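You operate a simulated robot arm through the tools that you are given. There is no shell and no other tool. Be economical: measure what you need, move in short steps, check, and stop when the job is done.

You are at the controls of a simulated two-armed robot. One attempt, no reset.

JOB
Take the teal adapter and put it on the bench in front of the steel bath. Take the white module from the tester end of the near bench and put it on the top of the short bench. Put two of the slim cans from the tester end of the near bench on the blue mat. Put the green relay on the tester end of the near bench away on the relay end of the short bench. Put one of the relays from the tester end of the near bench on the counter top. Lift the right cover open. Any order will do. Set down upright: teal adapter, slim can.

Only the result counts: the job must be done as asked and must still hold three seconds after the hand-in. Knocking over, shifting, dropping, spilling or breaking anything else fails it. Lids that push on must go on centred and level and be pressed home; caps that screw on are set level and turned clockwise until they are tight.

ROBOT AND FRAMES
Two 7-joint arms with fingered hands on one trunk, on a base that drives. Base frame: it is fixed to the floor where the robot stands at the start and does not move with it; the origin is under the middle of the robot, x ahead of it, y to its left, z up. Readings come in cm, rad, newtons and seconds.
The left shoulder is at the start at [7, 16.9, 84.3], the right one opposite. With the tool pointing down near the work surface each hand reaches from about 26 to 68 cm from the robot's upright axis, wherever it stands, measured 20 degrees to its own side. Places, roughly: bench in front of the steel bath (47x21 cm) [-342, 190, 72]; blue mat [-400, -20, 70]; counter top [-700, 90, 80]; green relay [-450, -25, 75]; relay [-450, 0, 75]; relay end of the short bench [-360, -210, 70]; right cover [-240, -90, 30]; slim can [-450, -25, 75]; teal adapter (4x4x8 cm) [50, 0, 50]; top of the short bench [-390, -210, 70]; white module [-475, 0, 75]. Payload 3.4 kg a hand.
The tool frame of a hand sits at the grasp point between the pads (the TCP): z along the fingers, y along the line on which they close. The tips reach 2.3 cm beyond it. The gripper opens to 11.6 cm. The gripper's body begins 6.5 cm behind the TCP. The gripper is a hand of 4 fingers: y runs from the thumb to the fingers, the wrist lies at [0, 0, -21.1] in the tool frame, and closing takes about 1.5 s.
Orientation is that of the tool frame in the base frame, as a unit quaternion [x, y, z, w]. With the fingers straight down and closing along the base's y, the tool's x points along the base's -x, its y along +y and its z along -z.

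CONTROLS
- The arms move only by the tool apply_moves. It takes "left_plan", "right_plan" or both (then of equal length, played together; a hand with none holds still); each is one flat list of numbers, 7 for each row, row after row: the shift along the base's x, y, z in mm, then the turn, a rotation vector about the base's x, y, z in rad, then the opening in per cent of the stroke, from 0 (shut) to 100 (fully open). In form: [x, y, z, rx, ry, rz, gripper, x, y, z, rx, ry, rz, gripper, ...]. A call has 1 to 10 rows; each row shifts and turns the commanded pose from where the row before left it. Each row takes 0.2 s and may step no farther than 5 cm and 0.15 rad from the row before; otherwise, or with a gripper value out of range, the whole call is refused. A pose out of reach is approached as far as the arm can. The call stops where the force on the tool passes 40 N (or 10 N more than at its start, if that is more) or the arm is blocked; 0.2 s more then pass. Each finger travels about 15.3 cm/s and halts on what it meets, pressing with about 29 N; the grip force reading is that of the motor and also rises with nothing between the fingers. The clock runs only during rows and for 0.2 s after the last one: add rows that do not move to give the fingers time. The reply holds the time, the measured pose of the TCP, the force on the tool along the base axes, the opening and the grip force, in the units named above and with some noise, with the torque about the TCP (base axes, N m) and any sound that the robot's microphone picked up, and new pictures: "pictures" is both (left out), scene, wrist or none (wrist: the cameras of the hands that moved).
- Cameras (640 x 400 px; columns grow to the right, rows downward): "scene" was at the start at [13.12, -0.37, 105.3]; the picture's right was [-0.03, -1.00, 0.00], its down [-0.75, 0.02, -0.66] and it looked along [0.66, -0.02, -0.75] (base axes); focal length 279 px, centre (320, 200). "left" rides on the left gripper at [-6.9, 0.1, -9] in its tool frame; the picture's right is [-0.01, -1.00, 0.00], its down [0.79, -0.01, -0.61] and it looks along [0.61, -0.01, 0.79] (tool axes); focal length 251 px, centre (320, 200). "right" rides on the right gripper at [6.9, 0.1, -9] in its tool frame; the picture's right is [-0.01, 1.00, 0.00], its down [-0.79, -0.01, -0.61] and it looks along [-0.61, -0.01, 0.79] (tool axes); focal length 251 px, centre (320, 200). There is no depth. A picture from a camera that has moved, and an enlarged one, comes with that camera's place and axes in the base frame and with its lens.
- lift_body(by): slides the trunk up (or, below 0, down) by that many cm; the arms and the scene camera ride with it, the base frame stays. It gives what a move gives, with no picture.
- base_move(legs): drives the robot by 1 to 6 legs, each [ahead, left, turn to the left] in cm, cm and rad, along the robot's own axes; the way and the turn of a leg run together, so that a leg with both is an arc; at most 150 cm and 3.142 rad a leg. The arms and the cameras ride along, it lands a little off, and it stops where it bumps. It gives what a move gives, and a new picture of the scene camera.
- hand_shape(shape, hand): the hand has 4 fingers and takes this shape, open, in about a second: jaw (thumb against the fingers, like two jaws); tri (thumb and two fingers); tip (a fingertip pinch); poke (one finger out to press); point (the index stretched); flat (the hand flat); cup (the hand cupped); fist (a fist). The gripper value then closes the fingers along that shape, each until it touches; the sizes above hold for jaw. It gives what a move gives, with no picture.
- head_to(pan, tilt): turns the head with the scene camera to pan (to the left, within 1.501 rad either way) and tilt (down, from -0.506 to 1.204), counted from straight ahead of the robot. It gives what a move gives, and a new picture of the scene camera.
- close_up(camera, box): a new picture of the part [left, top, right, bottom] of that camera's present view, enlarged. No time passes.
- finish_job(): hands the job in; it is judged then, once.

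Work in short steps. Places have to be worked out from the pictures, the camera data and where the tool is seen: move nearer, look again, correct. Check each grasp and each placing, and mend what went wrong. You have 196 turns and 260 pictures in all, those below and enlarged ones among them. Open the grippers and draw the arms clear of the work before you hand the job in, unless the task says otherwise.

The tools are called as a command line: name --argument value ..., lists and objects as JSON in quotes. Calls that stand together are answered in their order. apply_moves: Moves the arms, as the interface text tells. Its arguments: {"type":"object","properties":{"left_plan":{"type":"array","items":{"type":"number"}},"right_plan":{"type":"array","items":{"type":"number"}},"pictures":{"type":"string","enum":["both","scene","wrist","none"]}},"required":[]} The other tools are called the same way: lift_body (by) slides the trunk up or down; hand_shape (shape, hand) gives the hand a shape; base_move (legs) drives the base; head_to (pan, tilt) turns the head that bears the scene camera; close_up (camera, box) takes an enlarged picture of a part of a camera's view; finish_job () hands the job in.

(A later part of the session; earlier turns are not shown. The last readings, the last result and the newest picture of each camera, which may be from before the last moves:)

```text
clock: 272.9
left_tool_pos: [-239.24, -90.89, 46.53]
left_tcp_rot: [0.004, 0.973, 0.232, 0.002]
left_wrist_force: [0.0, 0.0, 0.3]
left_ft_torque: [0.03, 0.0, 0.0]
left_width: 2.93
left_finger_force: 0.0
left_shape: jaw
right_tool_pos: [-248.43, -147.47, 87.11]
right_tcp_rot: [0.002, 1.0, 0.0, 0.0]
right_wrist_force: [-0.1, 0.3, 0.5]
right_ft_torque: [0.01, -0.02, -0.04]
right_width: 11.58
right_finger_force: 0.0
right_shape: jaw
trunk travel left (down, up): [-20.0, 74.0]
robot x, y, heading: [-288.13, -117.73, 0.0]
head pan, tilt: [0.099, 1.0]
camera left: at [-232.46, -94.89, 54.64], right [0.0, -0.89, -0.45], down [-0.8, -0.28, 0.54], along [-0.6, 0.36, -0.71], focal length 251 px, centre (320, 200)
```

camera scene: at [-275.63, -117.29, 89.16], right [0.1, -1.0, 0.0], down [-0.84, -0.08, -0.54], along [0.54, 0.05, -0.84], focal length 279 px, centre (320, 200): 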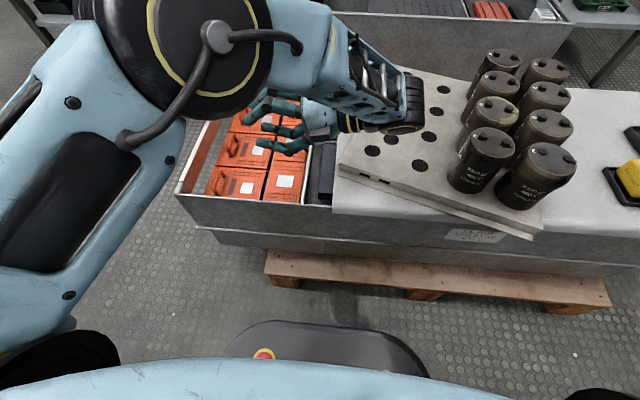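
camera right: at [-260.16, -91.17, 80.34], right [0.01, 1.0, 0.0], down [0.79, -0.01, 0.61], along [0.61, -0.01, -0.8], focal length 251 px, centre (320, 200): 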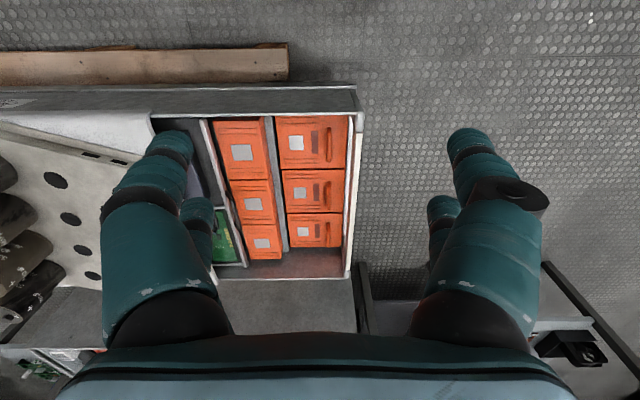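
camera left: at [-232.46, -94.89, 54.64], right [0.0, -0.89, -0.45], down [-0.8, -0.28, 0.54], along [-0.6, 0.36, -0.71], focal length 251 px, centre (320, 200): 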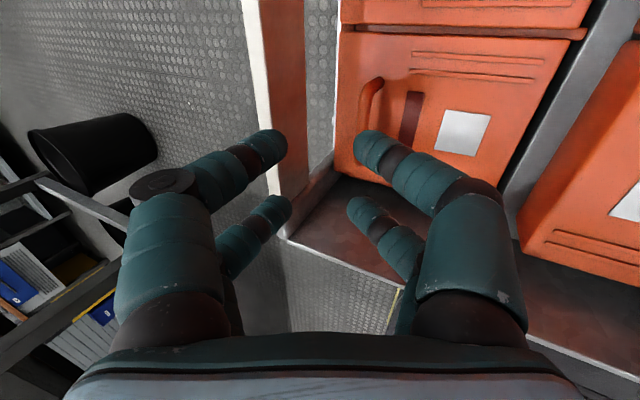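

Same relation as before. I descend to z≈38.3 and close on the handle.

apply_moves --left_plan '[0, 5, -30, 0, 0, 0, 25, 0, 0, -30, 0, 0, 0, 25, 0, 0, -22, 0, 0, 0, 25, 0, 0, 0, 0, 0, 0, 25, 0, 0, 0, 0, 0, 0, 10, 0, 0, 0, 0, 0, 0, 0, 0, 0, 0, 0, 0, 0, 0, 0, 0, 0, 0, 0, 0, 0, 0, 0, 0, 0, 0, 0, 0]' --pictures "wrist"

```text
clock: 274.9
left_tool_pos: [-239.31, -90.27, 38.63]
left_tcp_rot: [0.003, 0.973, 0.232, 0.001]
left_wrist_force: [-5.4, 1.8, 1.9]
left_ft_torque: [-0.13, 0.04, 0.0]
left_width: 0.29
left_finger_force: 28.7
left_shape: jaw
right_tool_pos: [-248.4, -147.42, 87.0]
right_tcp_rot: [0.001, 1.0, 0.0, 0.001]
right_wrist_force: [0.1, -0.1, 0.1]
right_ft_torque: [-0.01, 0.0, 0.01]
right_width: 11.58
right_finger_force: 0.1
right_shape: jaw
trunk travel left (down, up): [-20.0, 74.0]
robot x, y, heading: [-287.82, -117.75, -0.003]
head pan, tilt: [0.099, 1.0]
camera left: at [-232.54, -94.22, 46.65], right [0.0, -0.89, -0.45], down [-0.8, -0.28, 0.54], along [-0.6, 0.36, -0.71], focal length 251 px, centre (320, 200)
```

left: 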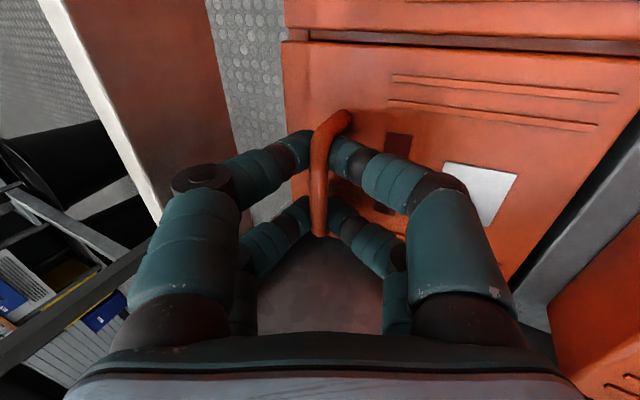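

Gripped. I follow the arc with rotation, three rows, and check forces.

apply_moves --left_plan '[0, -7, 12.7, 0.13, 0, 0, 0, 0, -9, 11.6, 0.13, 0, 0, 0, 0, -10.5, 10.2, 0.13, 0, 0, 0, 0, 0, 0, 0, 0, 0, 0]' --pictures "wrist"

```text
clock: 275.9
left_tool_pos: [-239.37, -92.9, 42.01]
left_tcp_rot: [0.001, 0.909, 0.418, 0.0]
left_wrist_force: [-11.6, 14.4, 12.8]
left_ft_torque: [0.06, -0.02, 0.06]
left_width: 0.17
left_finger_force: 28.9
left_shape: jaw
right_tool_pos: [-248.43, -147.46, 87.09]
right_tcp_rot: [0.002, 1.0, 0.0, 0.001]
right_wrist_force: [0.3, 1.5, 0.1]
right_ft_torque: [0.03, 0.01, -0.01]
right_width: 11.59
right_finger_force: 0.1
right_shape: jaw
trunk travel left (down, up): [-20.0, 74.0]
robot x, y, heading: [-287.89, -117.87, 0.001]
head pan, tilt: [0.099, 1.0]
camera left: at [-232.53, -99.55, 47.98], right [0.01, -0.65, -0.76], down [-0.8, -0.46, 0.39], along [-0.6, 0.6, -0.52], focal length 251 px, centre (320, 200)
```

left: 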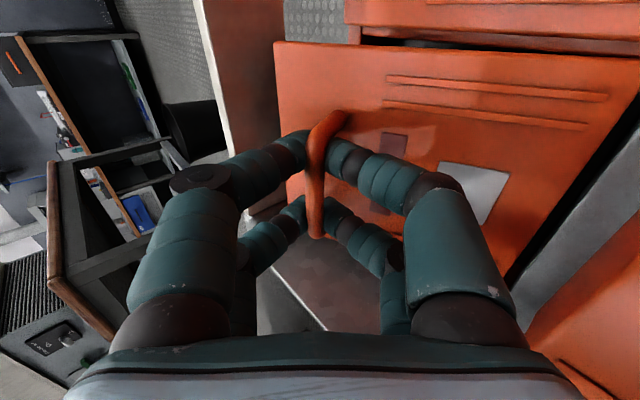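

Opening well; the force points outward, so the true radius is a little larger. I continue with a wider arc.

apply_moves --left_plan '[0, -12, 12.5, 0.13, 0, 0, 0, 0, -14.5, 9.5, 0.13, 0, 0, 0, 0, -15.5, 7.5, 0.13, 0, 0, 0, 0, 0, 0, 0, 0, 0, 0]' --pictures "both"

```text
clock: 276.9
left_tool_pos: [-239.27, -96.92, 44.91]
left_tcp_rot: [0.004, 0.811, 0.585, -0.001]
left_wrist_force: [-26.5, -2.8, -6.8]
left_ft_torque: [-0.13, -0.01, 0.14]
left_width: 0.17
left_finger_force: 28.3
left_shape: jaw
right_tool_pos: [-248.48, -147.49, 87.17]
right_tcp_rot: [0.002, 1.0, 0.0, 0.001]
right_wrist_force: [0.5, 0.4, 0.5]
right_ft_torque: [0.0, -0.01, -0.03]
right_width: 11.58
right_finger_force: 0.2
right_shape: jaw
trunk travel left (down, up): [-20.0, 74.0]
robot x, y, heading: [-288.0, -117.76, -0.001]
head pan, tilt: [0.099, 1.0]
camera scene: at [-275.77, -117.29, 89.16], right [0.1, -1.0, 0.0], down [-0.84, -0.08, -0.54], along [0.54, 0.05, -0.84], focal length 279 px, centre (320, 200)
camera left: at [-232.49, -105.5, 47.72], right [0.0, -0.32, -0.95], down [-0.8, -0.57, 0.19], along [-0.6, 0.75, -0.25], focal length 251 px, centre (320, 200)
```

scene: 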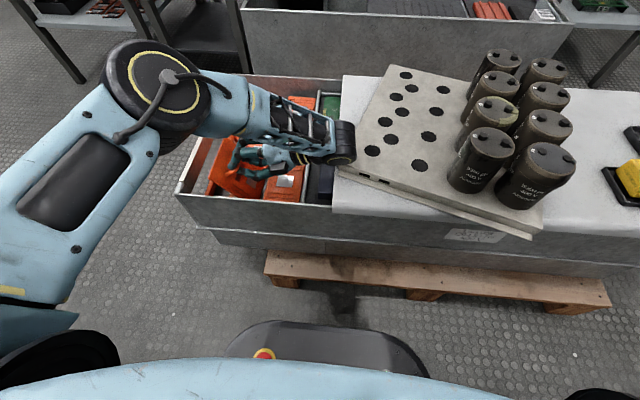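
left: 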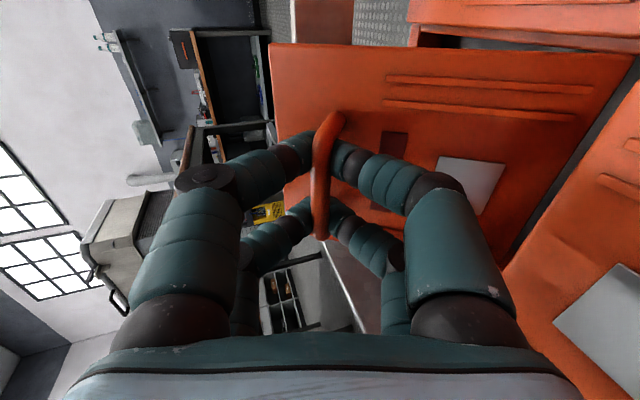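

I check the clearance between the wrist and the perforated plate.

close_up --camera "scene" --box '[220, 60, 420, 220]'

```text
2.50 times, centred on (320, 140) of scene
camera zoom: at [-275.77, -117.29, 89.16], right [0.1, -1.0, 0.0], down [-0.84, -0.08, -0.54], along [0.54, 0.05, -0.84], focal length 696 px, centre (320, 350)
```

zoom: 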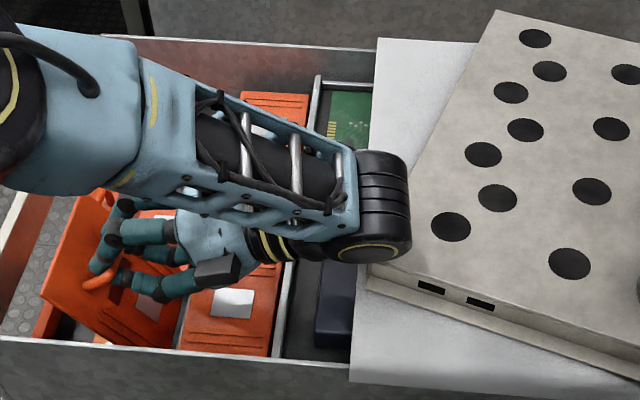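

The plate is untouched. To keep the wrist above it, I now ease the tilt back while carrying the handle on along the arc.

apply_moves --left_plan '[0, -11, 6.5, -0.03, 0, 0, 0, 0, -11, 5.5, -0.03, 0, 0, 0, 0, -12, 5, -0.05, 0, 0, 0, 0, -12, 4, -0.05, 0, 0, 0, 0, 0, 0, 0, 0, 0, 0]' --pictures "both"

```text
clock: 277.6
left_tool_pos: [-239.34, -99.59, 46.0]
left_tcp_rot: [0.006, 0.835, 0.551, -0.004]
left_wrist_force: [-6.7, 0.8, -15.5]
left_ft_torque: [0.14, -0.21, 0.07]
left_width: 0.17
left_finger_force: 28.8
left_shape: jaw
right_tool_pos: [-248.18, -147.52, 87.06]
right_tcp_rot: [0.002, 1.0, -0.001, 0.0]
right_wrist_force: [0.5, -0.7, -0.3]
right_ft_torque: [-0.01, 0.03, 0.0]
right_width: 11.6
right_finger_force: 0.1
right_shape: jaw
trunk travel left (down, up): [-20.0, 74.0]
robot x, y, heading: [-287.98, -117.35, -0.001]
head pan, tilt: [0.099, 1.0]
stopped in row 3 (left hand): the force on the tool passed its limit at 42 N (the readings are from after the stop); the commanded pose is now the measured one
camera scene: at [-275.56, -117.23, 89.15], right [0.1, -1.0, 0.0], down [-0.84, -0.08, -0.54], along [0.54, 0.05, -0.84], focal length 279 px, centre (320, 200)
camera left: at [-232.54, -107.88, 49.44], right [-0.01, -0.39, -0.92], down [-0.79, -0.56, 0.24], along [-0.61, 0.73, -0.31], focal length 251 px, centre (320, 200)
```

scene: 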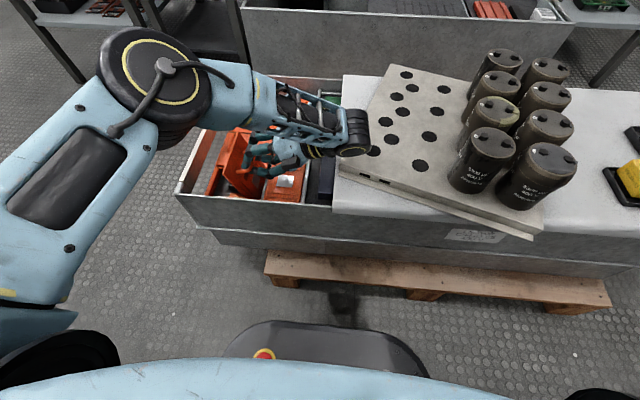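
left: 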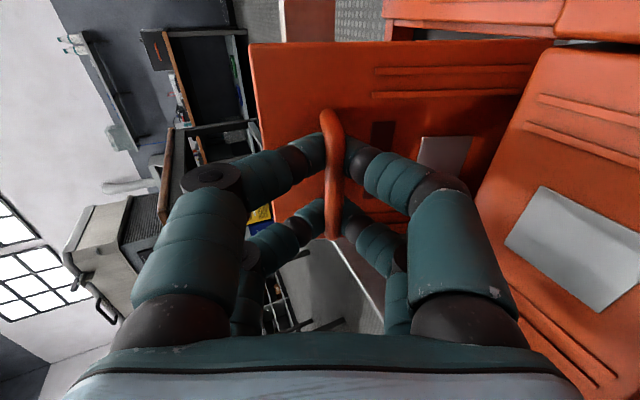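

The fingers press on the cover as the angle mismatch grows. I loosen to a loose cage around the bar and see whether the cover stays where it is.

apply_moves --left_plan '[0, 0, 0, 0, 0, 0, 14, 0, 0, 0, 0, 0, 0, 14, 0, 0, 0, 0, 0, 0, 14, 0, 0, 0, 0, 0, 0, 14]' --pictures "wrist"

```text
clock: 278.6
left_tool_pos: [-239.24, -99.61, 46.11]
left_tcp_rot: [0.004, 0.835, 0.551, -0.003]
left_wrist_force: [-0.6, 0.6, -0.1]
left_ft_torque: [-0.01, 0.01, 0.02]
left_width: 1.65
left_finger_force: 0.0
left_shape: jaw
right_tool_pos: [-248.35, -147.63, 87.0]
right_tcp_rot: [0.002, 1.0, 0.0, 0.0]
right_wrist_force: [1.1, 0.3, -1.2]
right_ft_torque: [0.02, 0.04, 0.01]
right_width: 11.61
right_finger_force: 0.0
right_shape: jaw
trunk travel left (down, up): [-20.0, 74.0]
robot x, y, heading: [-287.83, -118.06, -0.005]
head pan, tilt: [0.099, 1.0]
camera left: at [-232.5, -107.93, 49.67], right [0.0, -0.39, -0.92], down [-0.8, -0.56, 0.24], along [-0.61, 0.73, -0.31], focal length 251 px, centre (320, 200)
```

left: 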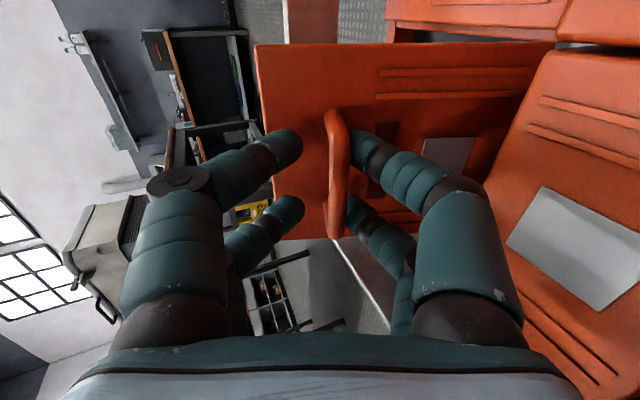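

The cover stays up by itself (no load on the hand). I open, withdraw along the hand's axis and rise, and see if it holds.

apply_moves --left_plan '[0, 0, 0, 0, 0, 0, 28, 0, 0, 0, 0, 0, 0, 28, 0, -14, 6, 0, 0, 0, 28, 0, -14, 6, 0, 0, 0, 28, 0, -10, 15, 0, 0, 0, 28, 0, 0, 40, 0, 0, 0, 28, 0, 0, 40, -0.1, 0, 0, 28, 0, 0, 30, -0.15, 0, 0, 28, 0, 0, 0, 0, 0, 0, 28]' --pictures "both"

```text
clock: 280.6
left_tool_pos: [-239.46, -103.51, 60.0]
left_tcp_rot: [0.004, 0.897, 0.442, -0.003]
left_wrist_force: [-0.5, -0.8, 0.2]
left_ft_torque: [-0.02, 0.0, 0.0]
left_width: 3.24
left_finger_force: 0.0
left_shape: jaw
right_tool_pos: [-248.41, -147.54, 86.98]
right_tcp_rot: [0.002, 1.0, 0.0, 0.0]
right_wrist_force: [0.0, 0.8, -0.5]
right_ft_torque: [-0.01, -0.04, -0.01]
right_width: 11.59
right_finger_force: 0.0
right_shape: jaw
trunk travel left (down, up): [-20.0, 74.0]
robot x, y, heading: [-288.07, -117.59, -0.003]
head pan, tilt: [0.099, 1.0]
camera scene: at [-275.65, -117.29, 89.16], right [0.1, -1.0, 0.0], down [-0.84, -0.08, -0.54], along [0.54, 0.05, -0.84], focal length 279 px, centre (320, 200)
camera left: at [-232.59, -110.66, 65.48], right [0.0, -0.61, -0.79], down [-0.8, -0.48, 0.37], along [-0.61, 0.63, -0.48], focal length 251 px, centre (320, 200)
```

scene: 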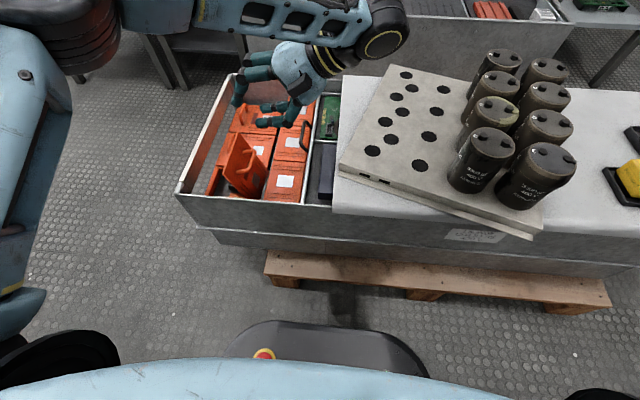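
left: 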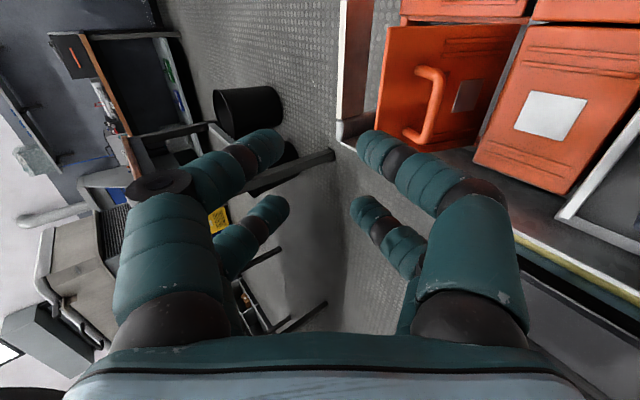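

The cover stays open at about 1 rad. To open it fully I bring the closed left hand, upright, to its north side and will push it over southward.

apply_moves --left_plan '[0, 10, 20, -0.15, 0, 0, 10, 0, 30, 10, -0.15, 0, 0, 0, 0, 35, 0, -0.15, 0, 0, 0, 0, 35, 0, -0.15, 0, 0, 0, 0, 35, 0, -0.15, 0, 0, 0, 0, 35, 0, -0.15, 0, 0, 0, 0, 35, 0, 0, 0, 0, 0, 0, 0, -40, 0, 0, 0, 0, 0, 0, -40, 0, 0, 0, 0, 0, 0, 0, 0, 0, 0, 0]' --pictures "both"

```text
clock: 282.9
left_tool_pos: [-239.17, -82.02, 54.81]
left_tcp_rot: [0.005, 1.0, 0.01, 0.001]
left_wrist_force: [0.2, 0.3, 0.2]
left_ft_torque: [0.03, -0.02, 0.0]
left_width: 0.0
left_finger_force: 28.6
left_shape: jaw
right_tool_pos: [-248.23, -147.5, 86.92]
right_tcp_rot: [0.002, 1.0, 0.0, 0.0]
right_wrist_force: [-0.1, 0.2, 0.5]
right_ft_torque: [0.03, 0.0, 0.02]
right_width: 11.61
right_finger_force: 0.2
right_shape: jaw
trunk travel left (down, up): [-20.0, 74.0]
robot x, y, heading: [-287.71, -117.7, -0.001]
head pan, tilt: [0.099, 1.0]
camera scene: at [-275.66, -117.27, 89.16], right [0.1, -1.0, 0.0], down [-0.84, -0.08, -0.54], along [0.54, 0.05, -0.84], focal length 279 px, centre (320, 200)
camera left: at [-232.37, -82.14, 63.8], right [0.0, -1.0, -0.02], down [-0.8, -0.01, 0.61], along [-0.61, 0.02, -0.8], focal length 251 px, centre (320, 200)
```

scene: 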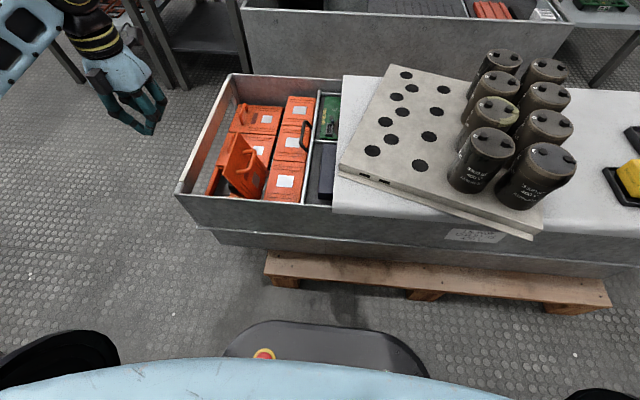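
left: 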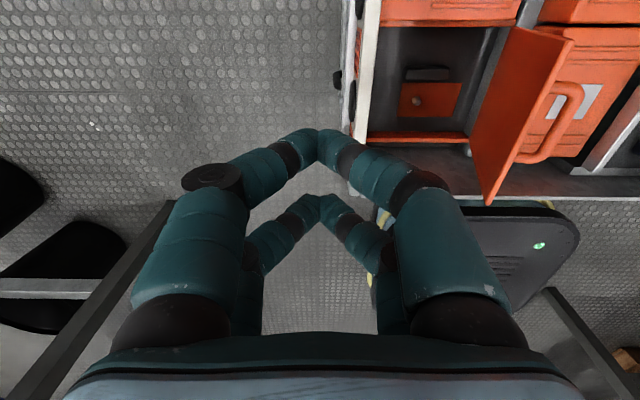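

The inside is visible now. I lower to z≈45 and push the cover further south.

apply_moves --left_plan '[0, 0, -45, 0, 0, 0, 0, 0, 0, -50, 0, 0, 0, 0, 0, -40, 0, 0, 0, 0, 0, 0, -40, 0, 0, 0, 0, 0, 0, -30, 0, 0, 0, 0, 0, 0, -25, 0, 0, 0, 0, 0, 0, -20, 0, 0, 0, 0, 0, 0, -20, 0, 0, 0, 0, 0, 0, -20, 0, 0, 0, 0, 0, 0, 0, 0, 0, 0, 0, 0]' --pictures "both"

```text
clock: 284.9
left_tool_pos: [-239.39, -100.45, 45.48]
left_tcp_rot: [-0.002, 1.0, 0.015, -0.001]
left_wrist_force: [-2.6, 17.4, 7.0]
left_ft_torque: [-0.62, -0.08, -0.2]
left_width: 0.0
left_finger_force: 29.1
left_shape: jaw
right_tool_pos: [-248.32, -147.21, 87.18]
right_tcp_rot: [0.0, 1.0, 0.0, 0.0]
right_wrist_force: [0.3, 0.6, 0.2]
right_ft_torque: [0.03, 0.01, 0.02]
right_width: 11.55
right_finger_force: 0.1
right_shape: jaw
trunk travel left (down, up): [-20.0, 74.0]
robot x, y, heading: [-287.72, -118.04, 0.0]
head pan, tilt: [0.099, 1.0]
stopped in row 10 (left hand): the force on the tool passed its limit at 46 N (the readings are from after the stop); the commanded pose is now the measured one
camera scene: at [-275.74, -117.13, 89.19], right [0.1, -0.99, 0.0], down [-0.84, -0.09, -0.54], along [0.54, 0.05, -0.84], focal length 279 px, centre (320, 200)
camera left: at [-232.52, -100.59, 54.44], right [0.01, -1.0, -0.03], down [-0.79, -0.03, 0.61], along [-0.61, 0.02, -0.79], focal length 251 px, centre (320, 200)
```

scene: 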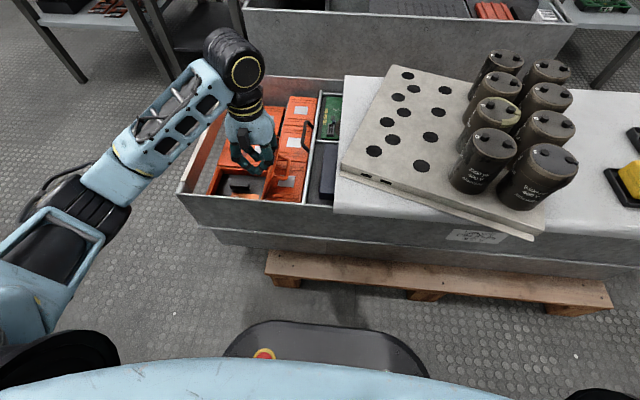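
left: 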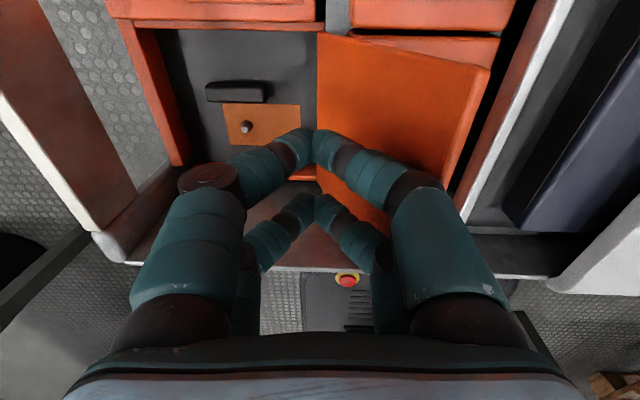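

The cover is past vertical and against its stop. I back off north, rise, and check.

apply_moves --left_plan '[0, 20, 0, 0, 0, 0, 0, 0, 30, 10, 0, 0, 0, 0, 0, 0, 45, 0, 0, 0, 0, 0, 0, 45, 0, 0, 0, 0, 0, 0, 45, 0, 0, 0, 30, 0, 30, 40, 0, 0, 0, 60, 0, 30, 30, 0, 0, 0, 100, 0, 0, 0, 0, 0, 0, 100]' --pictures "both"

```text
clock: 286.7
left_tool_pos: [-239.28, -89.79, 66.98]
left_tcp_rot: [-0.002, 1.0, 0.014, -0.001]
left_wrist_force: [-0.6, 0.1, -0.4]
left_ft_torque: [0.01, 0.01, -0.03]
left_width: 11.59
left_finger_force: 0.0
left_shape: jaw
right_tool_pos: [-248.2, -147.43, 87.11]
right_tcp_rot: [0.0, 1.0, -0.001, 0.0]
right_wrist_force: [0.4, -0.3, 0.2]
right_ft_torque: [0.03, -0.05, 0.01]
right_width: 11.6
right_finger_force: 0.1
right_shape: jaw
trunk travel left (down, up): [-20.0, 74.0]
robot x, y, heading: [-287.44, -117.84, 0.001]
head pan, tilt: [0.099, 1.0]
camera scene: at [-275.66, -117.2, 89.16], right [0.1, -0.99, 0.0], down [-0.84, -0.08, -0.54], along [0.54, 0.05, -0.84], focal length 279 px, centre (320, 200)
camera left: at [-232.51, -89.87, 75.92], right [0.01, -1.0, -0.03], down [-0.79, -0.03, 0.61], along [-0.61, 0.02, -0.79], focal length 251 px, centre (320, 200)
```

scene: 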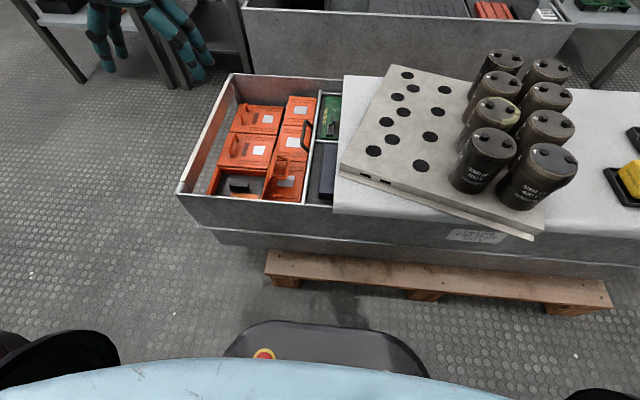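
left: 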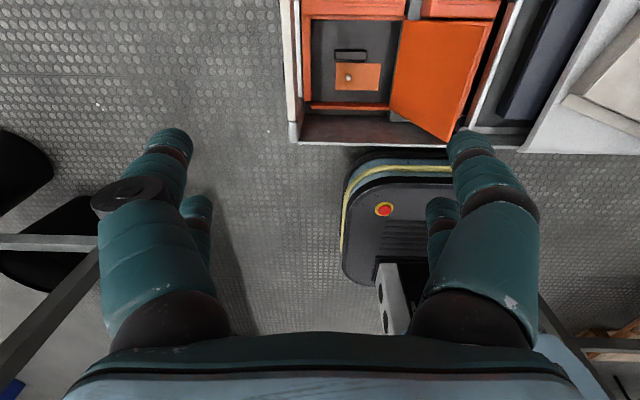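

The right cover stays open. Last job: a black relay to the counter. I raise the trunk 30 cm, back along the corridor and face the near bench again.

lift_body --by 30

base_move --legs '[[-60, 10, 0], [-110, 8, 0], [0, 0, 1.571]]'

head_to --pan 0 --tilt 0.75

```text
clock: 289.7
left_tool_pos: [-239.26, -89.63, 96.94]
left_tcp_rot: [-0.002, 1.0, 0.015, -0.001]
left_wrist_force: [-0.4, -0.1, -0.5]
left_ft_torque: [0.0, 0.01, -0.01]
left_width: 11.56
left_finger_force: 0.0
left_shape: jaw
right_tool_pos: [-248.18, -147.3, 116.93]
right_tcp_rot: [0.0, 1.0, -0.001, 0.001]
right_wrist_force: [0.4, 0.0, -0.7]
right_ft_torque: [-0.04, 0.01, -0.02]
right_width: 11.59
right_finger_force: 0.0
right_shape: jaw
trunk travel left (down, up): [-50.0, 44.0]
robot x, y, heading: [-287.87, -117.91, -0.002]
head pan, tilt: [0.099, 1.0]
```

```text
clock: 302.2
left_tool_pos: [-487.38, -53.14, 97.0]
left_tcp_rot: [-0.706, 0.708, 0.01, -0.01]
left_wrist_force: [0.5, -0.9, -0.2]
left_ft_torque: [-0.03, 0.0, -0.02]
left_width: 11.63
left_finger_force: 0.0
left_shape: jaw
right_tool_pos: [-429.82, -62.4, 117.11]
right_tcp_rot: [-0.705, 0.709, 0.0, 0.0]
right_wrist_force: [0.2, 0.0, -0.6]
right_ft_torque: [-0.01, 0.0, -0.02]
right_width: 11.6
right_finger_force: 0.2
right_shape: jaw
trunk travel left (down, up): [-50.0, 44.0]
robot x, y, heading: [-459.7, -101.59, 1.566]
head pan, tilt: [0.099, 1.0]
camera scene: at [-460.11, -89.99, 119.16], right [1.0, 0.1, 0.0], down [0.08, -0.84, -0.54], along [-0.05, 0.54, -0.84], focal length 279 px, centre (320, 200)
```

scene: 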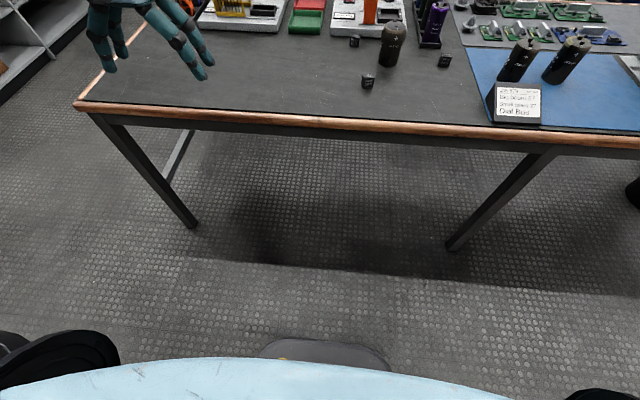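

```text
clock: 303.0
left_tool_pos: [-487.48, -53.1, 96.86]
left_tcp_rot: [-0.706, 0.708, 0.01, -0.011]
left_wrist_force: [-0.5, 0.0, 0.1]
left_ft_torque: [0.0, -0.02, -0.05]
left_width: 11.59
left_finger_force: 0.1
left_shape: jaw
right_tool_pos: [-429.92, -62.28, 116.95]
right_tcp_rot: [-0.705, 0.709, 0.0, 0.0]
right_wrist_force: [0.2, 0.0, 0.1]
right_ft_torque: [-0.02, 0.0, 0.0]
right_width: 11.58
right_finger_force: 0.1
right_shape: jaw
trunk travel left (down, up): [-50.0, 44.0]
robot x, y, heading: [-459.76, -102.07, 1.569]
head pan, tilt: [0.0, 0.75]
camera scene: at [-459.41, -88.64, 121.07], right [1.0, 0.0, 0.0], down [0.0, -0.68, -0.73], along [0.0, 0.73, -0.68], focal length 279 px, centre (320, 200)
```

scene: 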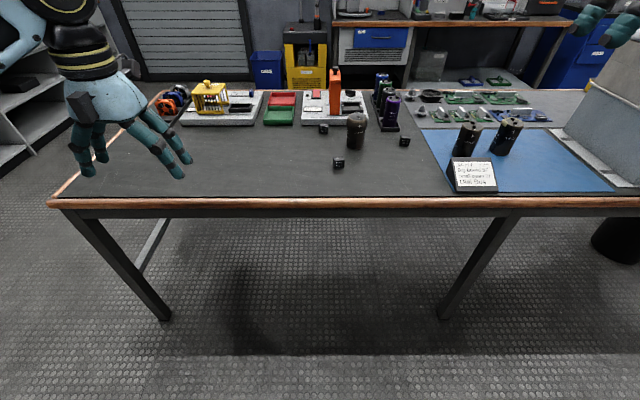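

I drive 26 cm ahead and bring the right hand down over the nearest black relay.

base_move --legs '[[26, 0, 0]]'

apply_moves --right_plan '[-26, 14, -28, 0, 0, 0, 100, -26, 14, -28, 0, 0, 0, 100, -26, 14, -28, 0, 0, 0, 100, -26, 14, -28, 0, 0, 0, 100, -26, 14, -28, 0, 0, 0, 100, -26, 14, -28, 0, 0, 0, 100, -26, 14, -28, 0, 0, 0, 80, -26, 14, -28, 0, 0, 0, 60, -26, 14, -28, 0, 0, 0, 60, 0, 0, 0, 0, 0, 0, 60]' --pictures "both"

```text
clock: 304.8
left_tool_pos: [-487.31, -27.22, 96.92]
left_tcp_rot: [-0.706, 0.708, 0.01, -0.011]
left_wrist_force: [-0.3, -0.2, -0.3]
left_ft_torque: [0.0, 0.02, 0.01]
left_width: 11.61
left_finger_force: 0.0
left_shape: jaw
right_tool_pos: [-429.67, -36.45, 117.03]
right_tcp_rot: [-0.705, 0.709, 0.0, -0.001]
right_wrist_force: [-0.4, -0.9, -0.3]
right_ft_torque: [0.02, -0.04, -0.05]
right_width: 11.59
right_finger_force: 0.0
right_shape: jaw
trunk travel left (down, up): [-50.0, 44.0]
robot x, y, heading: [-459.54, -75.75, 1.568]
head pan, tilt: [0.0, 0.75]
camera scene: at [-459.24, -62.73, 121.07], right [1.0, -0.01, 0.0], down [0.0, -0.68, -0.73], along [0.0, 0.73, -0.68], focal length 279 px, centre (320, 200)
```

scene: 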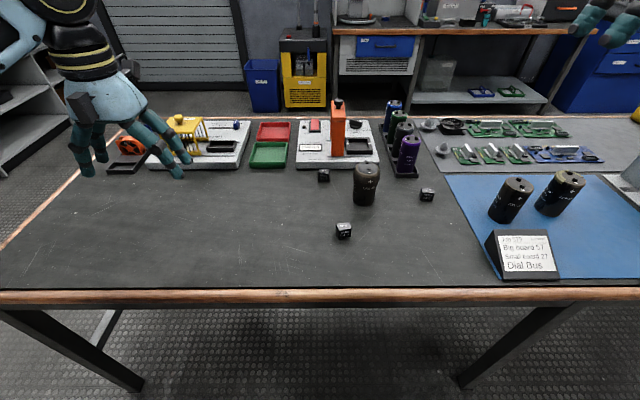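

```text
clock: 307.0
left_tool_pos: [-487.27, -27.27, 97.03]
left_tcp_rot: [-0.705, 0.709, 0.01, -0.01]
left_wrist_force: [-0.3, -0.4, -0.1]
left_ft_torque: [-0.01, -0.02, 0.0]
left_width: 11.59
left_finger_force: 0.0
left_shape: jaw
right_tool_pos: [-453.12, -23.89, 91.84]
right_tcp_rot: [-0.705, 0.709, 0.0, 0.001]
right_wrist_force: [0.2, 0.6, 0.4]
right_ft_torque: [0.0, -0.01, -0.01]
right_width: 7.02
right_finger_force: 0.0
right_shape: jaw
trunk travel left (down, up): [-50.0, 44.0]
robot x, y, heading: [-459.72, -76.07, 1.558]
head pan, tilt: [0.0, 0.75]
camera scene: at [-459.19, -62.8, 121.08], right [1.0, -0.01, 0.0], down [0.0, -0.68, -0.73], along [0.0, 0.73, -0.68], focal length 279 px, centre (320, 200)
camera right: at [-453.26, -30.75, 100.88], right [-1.0, 0.02, 0.0], down [0.01, 0.79, 0.61], along [0.01, 0.61, -0.8], focal length 251 px, centre (320, 200)
```

scene: 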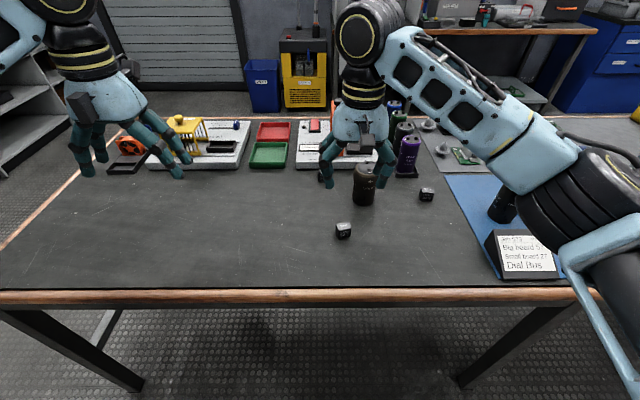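
right: 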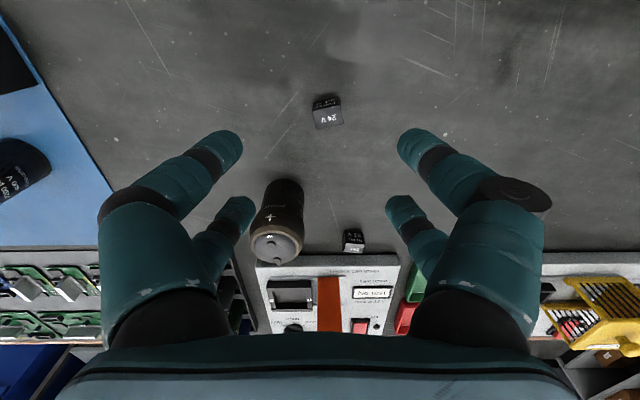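

Relay at [-453.9,-22.2]; TCP goes to [-453.9,-24.1,74.9] so the far pair pinches it.

apply_moves --right_plan '[-8, -2, -45, 0, 0, 0, 60, 0, 0, -45, 0, 0, 0, 55, 0, 0, -40, 0, 0, 0, 50, 0, 0, -25, 0, 0, 0, 50, 0, 0, -14, 0, 0, 0, 50, 0, 0, 0, 0, 0, 0, 50]' --pictures "wrist"

```text
clock: 308.4
left_tool_pos: [-487.33, -27.16, 96.9]
left_tcp_rot: [-0.705, 0.709, 0.009, -0.011]
left_wrist_force: [-0.7, 0.0, -0.2]
left_ft_torque: [-0.03, 0.02, -0.02]
left_width: 11.57
left_finger_force: 0.1
left_shape: jaw
right_tool_pos: [-453.83, -24.13, 74.98]
right_tcp_rot: [-0.705, 0.71, 0.0, -0.001]
right_wrist_force: [0.1, -0.6, -0.2]
right_ft_torque: [0.0, -0.01, -0.02]
right_width: 5.87
right_finger_force: 0.1
right_shape: jaw
trunk travel left (down, up): [-50.0, 44.0]
robot x, y, heading: [-459.64, -75.81, 1.566]
head pan, tilt: [0.0, 0.75]
camera right: at [-453.97, -30.87, 83.89], right [-1.0, 0.02, 0.0], down [0.01, 0.8, 0.61], along [0.01, 0.61, -0.8], focal length 251 px, centre (320, 200)
```

right: 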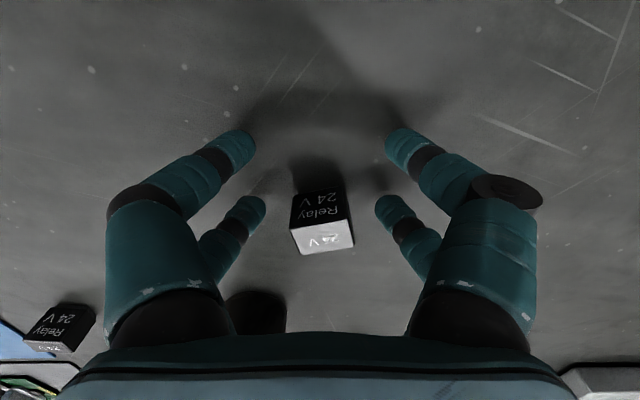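

The relay lies in the far pair's line. I close, and lift.

apply_moves --right_plan '[0, 0, 0, 0, 0, 0, 25, 0, 0, 0, 0, 0, 0, 0, 0, 0, 0, 0, 0, 0, 0, 0, 0, 0, 0, 0, 0, 0, 0, 0, 0, 0, 0, 0, 0, 0, 0, 0, 0, 0, 0, 0, 0, 0, 40, 0, 0, 0, 0, 0, 0, 45, 0, 0, 0, 0, 0, 0, 45, 0, 0, 0, 0, 0, 0, 40, 0, 0, 0, 0]' --pictures "wrist"

```text
clock: 310.6
left_tool_pos: [-487.31, -27.26, 96.87]
left_tcp_rot: [-0.705, 0.709, 0.009, -0.01]
left_wrist_force: [0.5, -0.1, -0.7]
left_ft_torque: [-0.03, 0.0, 0.0]
left_width: 11.6
left_finger_force: 0.1
left_shape: jaw
right_tool_pos: [-454.02, -24.09, 92.11]
right_tcp_rot: [-0.704, 0.71, 0.0, -0.001]
right_wrist_force: [-0.1, -0.5, 0.2]
right_ft_torque: [0.02, 0.0, 0.02]
right_width: 0.01
right_finger_force: 29.2
right_shape: jaw
trunk travel left (down, up): [-50.0, 44.0]
robot x, y, heading: [-459.42, -75.95, 1.574]
head pan, tilt: [0.0, 0.75]
camera right: at [-454.14, -30.91, 101.02], right [-1.0, 0.02, 0.0], down [0.01, 0.8, 0.61], along [0.01, 0.61, -0.8], focal length 251 px, centre (320, 200)
```

right: 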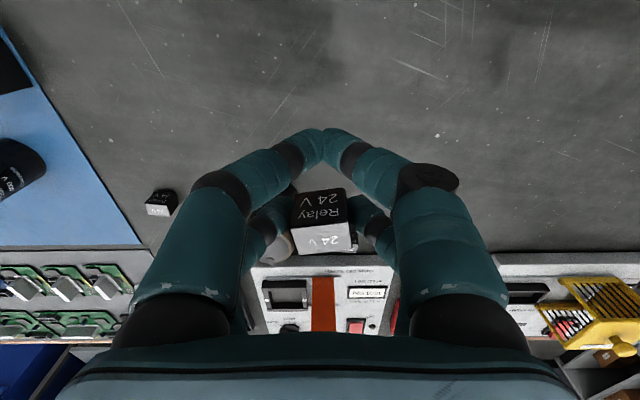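

Held. I draw the hand in, back away and drive round the bench's end toward the counter in the west.

apply_moves --right_plan '[10, -40, 0, 0, 0, 0, 0, 10, -40, 0, 0, 0, 0, 0, 10, -40, 0, 0, 0, 0, 0, 10, -20, 0, 0, 0, 0, 0]' --left_plan '[0, -30, 0, 0, 0, 0, 100, 0, -30, 0, 0, 0, 0, 100, 0, 0, 0, 0, 0, 0, 100, 0, 0, 0, 0, 0, 0, 100]' --pictures "none"

base_move --legs '[[-28, 0, 0], [0, 0, 1.57], [137, 0, 0], [0, 0, -1.57], [140, 0, 0], [53, 0, 0]]'

head_to --pan 1.4 --tilt 0.5

```text
clock: 311.6
left_tool_pos: [-487.33, -33.15, 96.81]
left_tcp_rot: [-0.705, 0.709, 0.011, -0.011]
left_wrist_force: [-0.3, 0.1, 0.3]
left_ft_torque: [0.01, 0.01, 0.01]
left_width: 11.6
left_finger_force: 0.0
left_shape: jaw
right_tool_pos: [-449.9, -38.04, 92.01]
right_tcp_rot: [-0.705, 0.709, 0.0, 0.001]
right_wrist_force: [-0.5, 1.1, 0.3]
right_ft_torque: [0.01, 0.01, 0.03]
right_width: 0.04
right_finger_force: 28.6
right_shape: jaw
trunk travel left (down, up): [-50.0, 44.0]
robot x, y, heading: [-459.51, -75.85, 1.566]
head pan, tilt: [0.0, 0.75]
```

```text
clock: 337.0
left_tool_pos: [-620.48, 133.54, 96.85]
left_tcp_rot: [0.708, -0.706, -0.01, 0.011]
left_wrist_force: [-0.1, 0.1, 0.4]
left_ft_torque: [0.01, 0.01, 0.02]
left_width: 11.58
left_finger_force: 0.1
left_shape: jaw
right_tool_pos: [-583.1, 129.0, 92.12]
right_tcp_rot: [0.707, -0.707, 0.0, 0.001]
right_wrist_force: [-0.3, 0.4, -0.8]
right_ft_torque: [0.01, 0.0, 0.02]
right_width: 0.0
right_finger_force: 28.4
right_shape: jaw
trunk travel left (down, up): [-50.0, 44.0]
robot x, y, heading: [-591.99, 90.42, 1.571]
head pan, tilt: [0.0, 0.75]
camera scene: at [-592.16, 104.12, 121.07], right [1.0, 0.0, 0.0], down [0.0, -0.68, -0.73], along [0.0, 0.73, -0.68], focal length 279 px, centre (320, 200)
```

scene: 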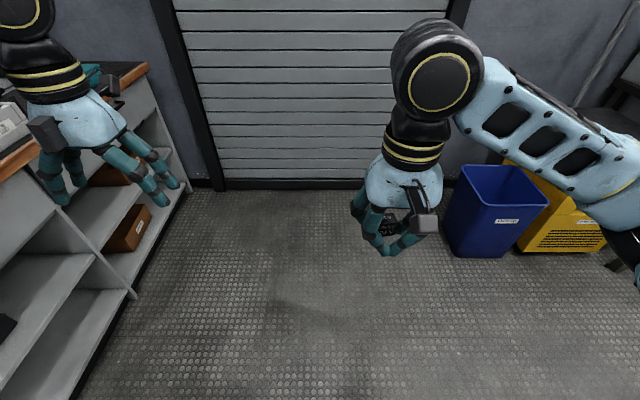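

```text
clock: 338.6
left_tool_pos: [-620.5, 133.5, 96.91]
left_tcp_rot: [0.708, -0.706, -0.01, 0.011]
left_wrist_force: [0.6, -0.5, -0.4]
left_ft_torque: [0.01, -0.03, -0.01]
left_width: 11.56
left_finger_force: 0.1
left_shape: jaw
right_tool_pos: [-583.06, 129.0, 92.01]
right_tcp_rot: [0.708, -0.706, 0.0, 0.0]
right_wrist_force: [0.8, -0.6, -0.1]
right_ft_torque: [0.01, -0.02, -0.02]
right_width: 0.0
right_finger_force: 28.6
right_shape: jaw
trunk travel left (down, up): [-50.0, 44.0]
robot x, y, heading: [-592.41, 90.95, 1.569]
head pan, tilt: [1.4, 0.499]
camera scene: at [-601.11, 97.34, 123.27], right [0.17, 0.99, 0.0], down [0.47, -0.08, -0.88], along [-0.87, 0.15, -0.48], focal length 279 px, centre (320, 200)
```

scene: 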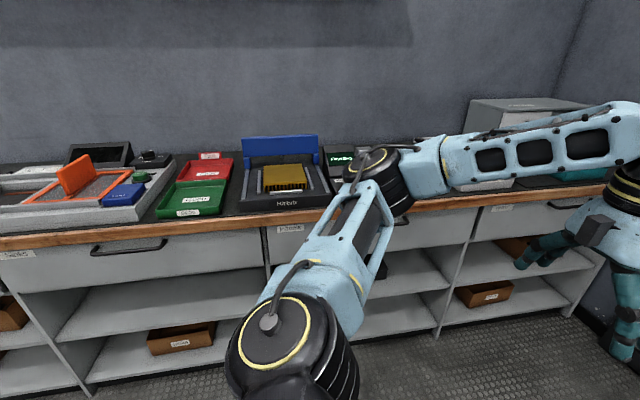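

The counter front is near x≈-668. I turn left to face it and look for a free spot.

base_move --legs '[[0, 0, 1.57]]'

head_to --pan -0.1 --tilt 0.6

```text
clock: 342.8
left_tool_pos: [-634.92, 62.8, 96.84]
left_tcp_rot: [1.0, 0.002, 0.0, 0.016]
left_wrist_force: [0.0, 0.5, 0.6]
left_ft_torque: [0.02, 0.02, 0.02]
left_width: 11.58
left_finger_force: 0.1
left_shape: jaw
right_tool_pos: [-630.55, 100.28, 91.96]
right_tcp_rot: [1.0, 0.001, 0.0, -0.001]
right_wrist_force: [0.0, -0.4, 0.0]
right_ft_torque: [0.01, -0.02, -0.02]
right_width: 0.0
right_finger_force: 29.0
right_shape: jaw
trunk travel left (down, up): [-50.0, 44.0]
robot x, y, heading: [-592.23, 90.85, -3.14]
head pan, tilt: [1.4, 0.499]
camera scene: at [-598.68, 81.78, 123.27], right [-0.99, 0.17, 0.0], down [0.08, 0.47, -0.88], along [-0.15, -0.87, -0.48], focal length 279 px, centre (320, 200)
```

scene: 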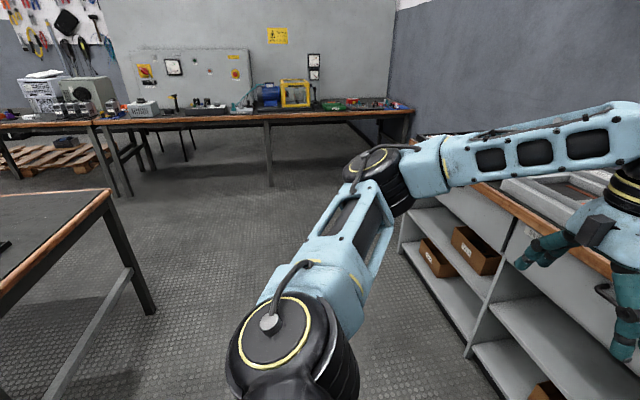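

```text
clock: 344.4
left_tool_pos: [-634.95, 62.79, 96.84]
left_tcp_rot: [1.0, 0.001, 0.0, 0.015]
left_wrist_force: [0.2, -0.1, 0.3]
left_ft_torque: [0.01, -0.03, 0.01]
left_width: 11.59
left_finger_force: 0.0
left_shape: jaw
right_tool_pos: [-630.58, 100.29, 91.86]
right_tcp_rot: [1.0, 0.002, 0.0, 0.0]
right_wrist_force: [-0.3, 0.2, -0.6]
right_ft_torque: [-0.04, -0.03, 0.02]
right_width: 0.0
right_finger_force: 29.0
right_shape: jaw
trunk travel left (down, up): [-50.0, 44.0]
robot x, y, heading: [-592.03, 90.87, -3.139]
head pan, tilt: [-0.099, 0.6]
camera scene: at [-605.96, 91.61, 122.36], right [0.1, 1.0, 0.0], down [0.56, -0.05, -0.82], along [-0.82, 0.08, -0.57], focal length 279 px, centre (320, 200)
```

scene: 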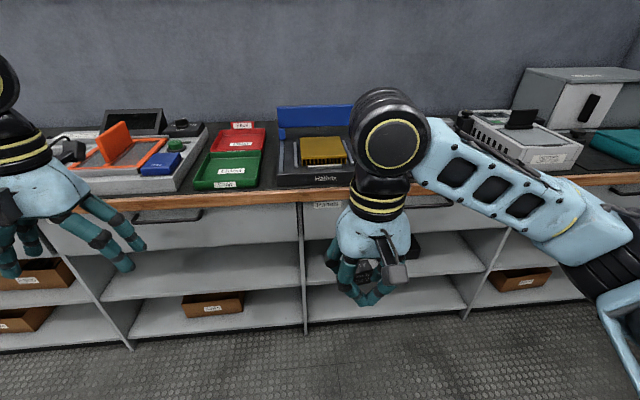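

I slide 22 cm to the right (north) and look at the counter between the scale and the grey instrument.

base_move --legs '[[0, -22, 0]]'

head_to --pan 0.1 --tilt 0.6

```text
clock: 346.1
left_tool_pos: [-635.03, 84.9, 96.79]
left_tcp_rot: [1.0, 0.001, 0.0, 0.014]
left_wrist_force: [-0.7, -0.4, -0.8]
left_ft_torque: [0.0, 0.0, -0.01]
left_width: 11.6
left_finger_force: 0.1
left_shape: jaw
right_tool_pos: [-630.52, 122.37, 91.86]
right_tcp_rot: [1.0, 0.001, -0.001, 0.0]
right_wrist_force: [0.1, -0.5, -0.7]
right_ft_torque: [0.03, -0.01, 0.03]
right_width: 0.0
right_finger_force: 28.8
right_shape: jaw
trunk travel left (down, up): [-50.0, 44.0]
robot x, y, heading: [-592.63, 113.03, -3.144]
head pan, tilt: [-0.099, 0.6]
camera scene: at [-605.99, 113.71, 122.36], right [0.1, 1.0, 0.0], down [0.56, -0.06, -0.82], along [-0.82, 0.08, -0.57], focal length 279 px, centre (320, 200)
```

scene: 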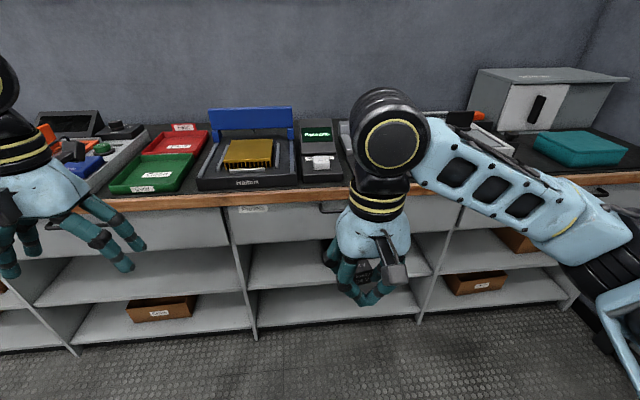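

```text
clock: 346.8
left_tool_pos: [-635.04, 84.94, 96.83]
left_tcp_rot: [1.0, 0.001, 0.001, 0.015]
left_wrist_force: [-0.5, 0.0, 0.0]
left_ft_torque: [-0.03, -0.03, -0.01]
left_width: 11.57
left_finger_force: 0.1
left_shape: jaw
right_tool_pos: [-630.53, 122.3, 91.94]
right_tcp_rot: [1.0, 0.001, -0.001, 0.0]
right_wrist_force: [0.2, 0.5, -0.4]
right_ft_torque: [0.05, 0.0, -0.05]
right_width: 0.01
right_finger_force: 29.2
right_shape: jaw
trunk travel left (down, up): [-50.0, 44.0]
robot x, y, heading: [-592.14, 113.1, -3.142]
head pan, tilt: [0.099, 0.6]
camera scene: at [-605.99, 111.9, 122.36], right [-0.1, 0.99, 0.0], down [0.56, 0.06, -0.82], along [-0.82, -0.08, -0.57], focal length 279 px, centre (320, 200)
```

scene: 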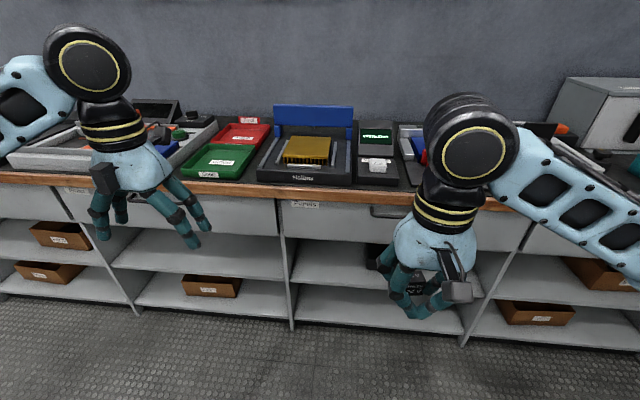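

The arm hides the middle; I look through the right wrist camera, then enlarge the strip.

close_up --camera "right" --box '[0, 0, 640, 400]'

close_up --camera "scene" --box '[160, 80, 420, 220]'

```text
1.00 times, centred on (320, 200) of right (not enlarged: the box is as wide or as high as the picture)
camera zoom: at [-623.64, 122.31, 100.96], right [-0.01, -1.0, 0.0], down [-0.8, 0.01, 0.61], along [-0.61, 0.01, -0.8], focal length 251 px, centre (320, 200)
```

zoom: 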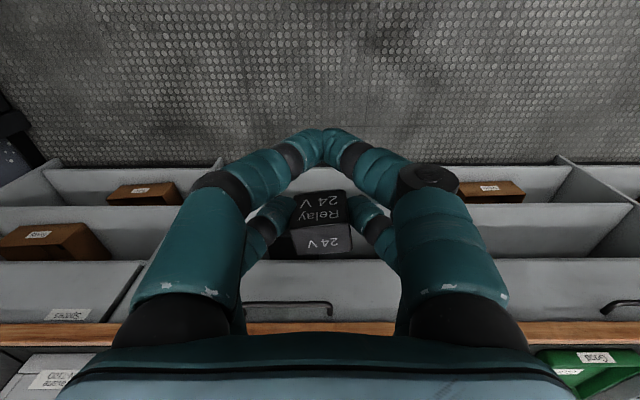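

```text
2.46 times, centred on (290, 150) of scene
camera zoom: at [-605.99, 111.9, 122.36], right [-0.1, 0.99, 0.0], down [0.56, 0.06, -0.82], along [-0.82, -0.08, -0.57], focal length 686 px, centre (394, 323)
```

zoom: 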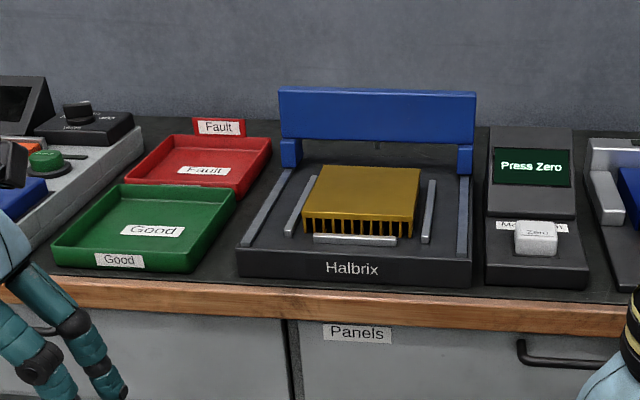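

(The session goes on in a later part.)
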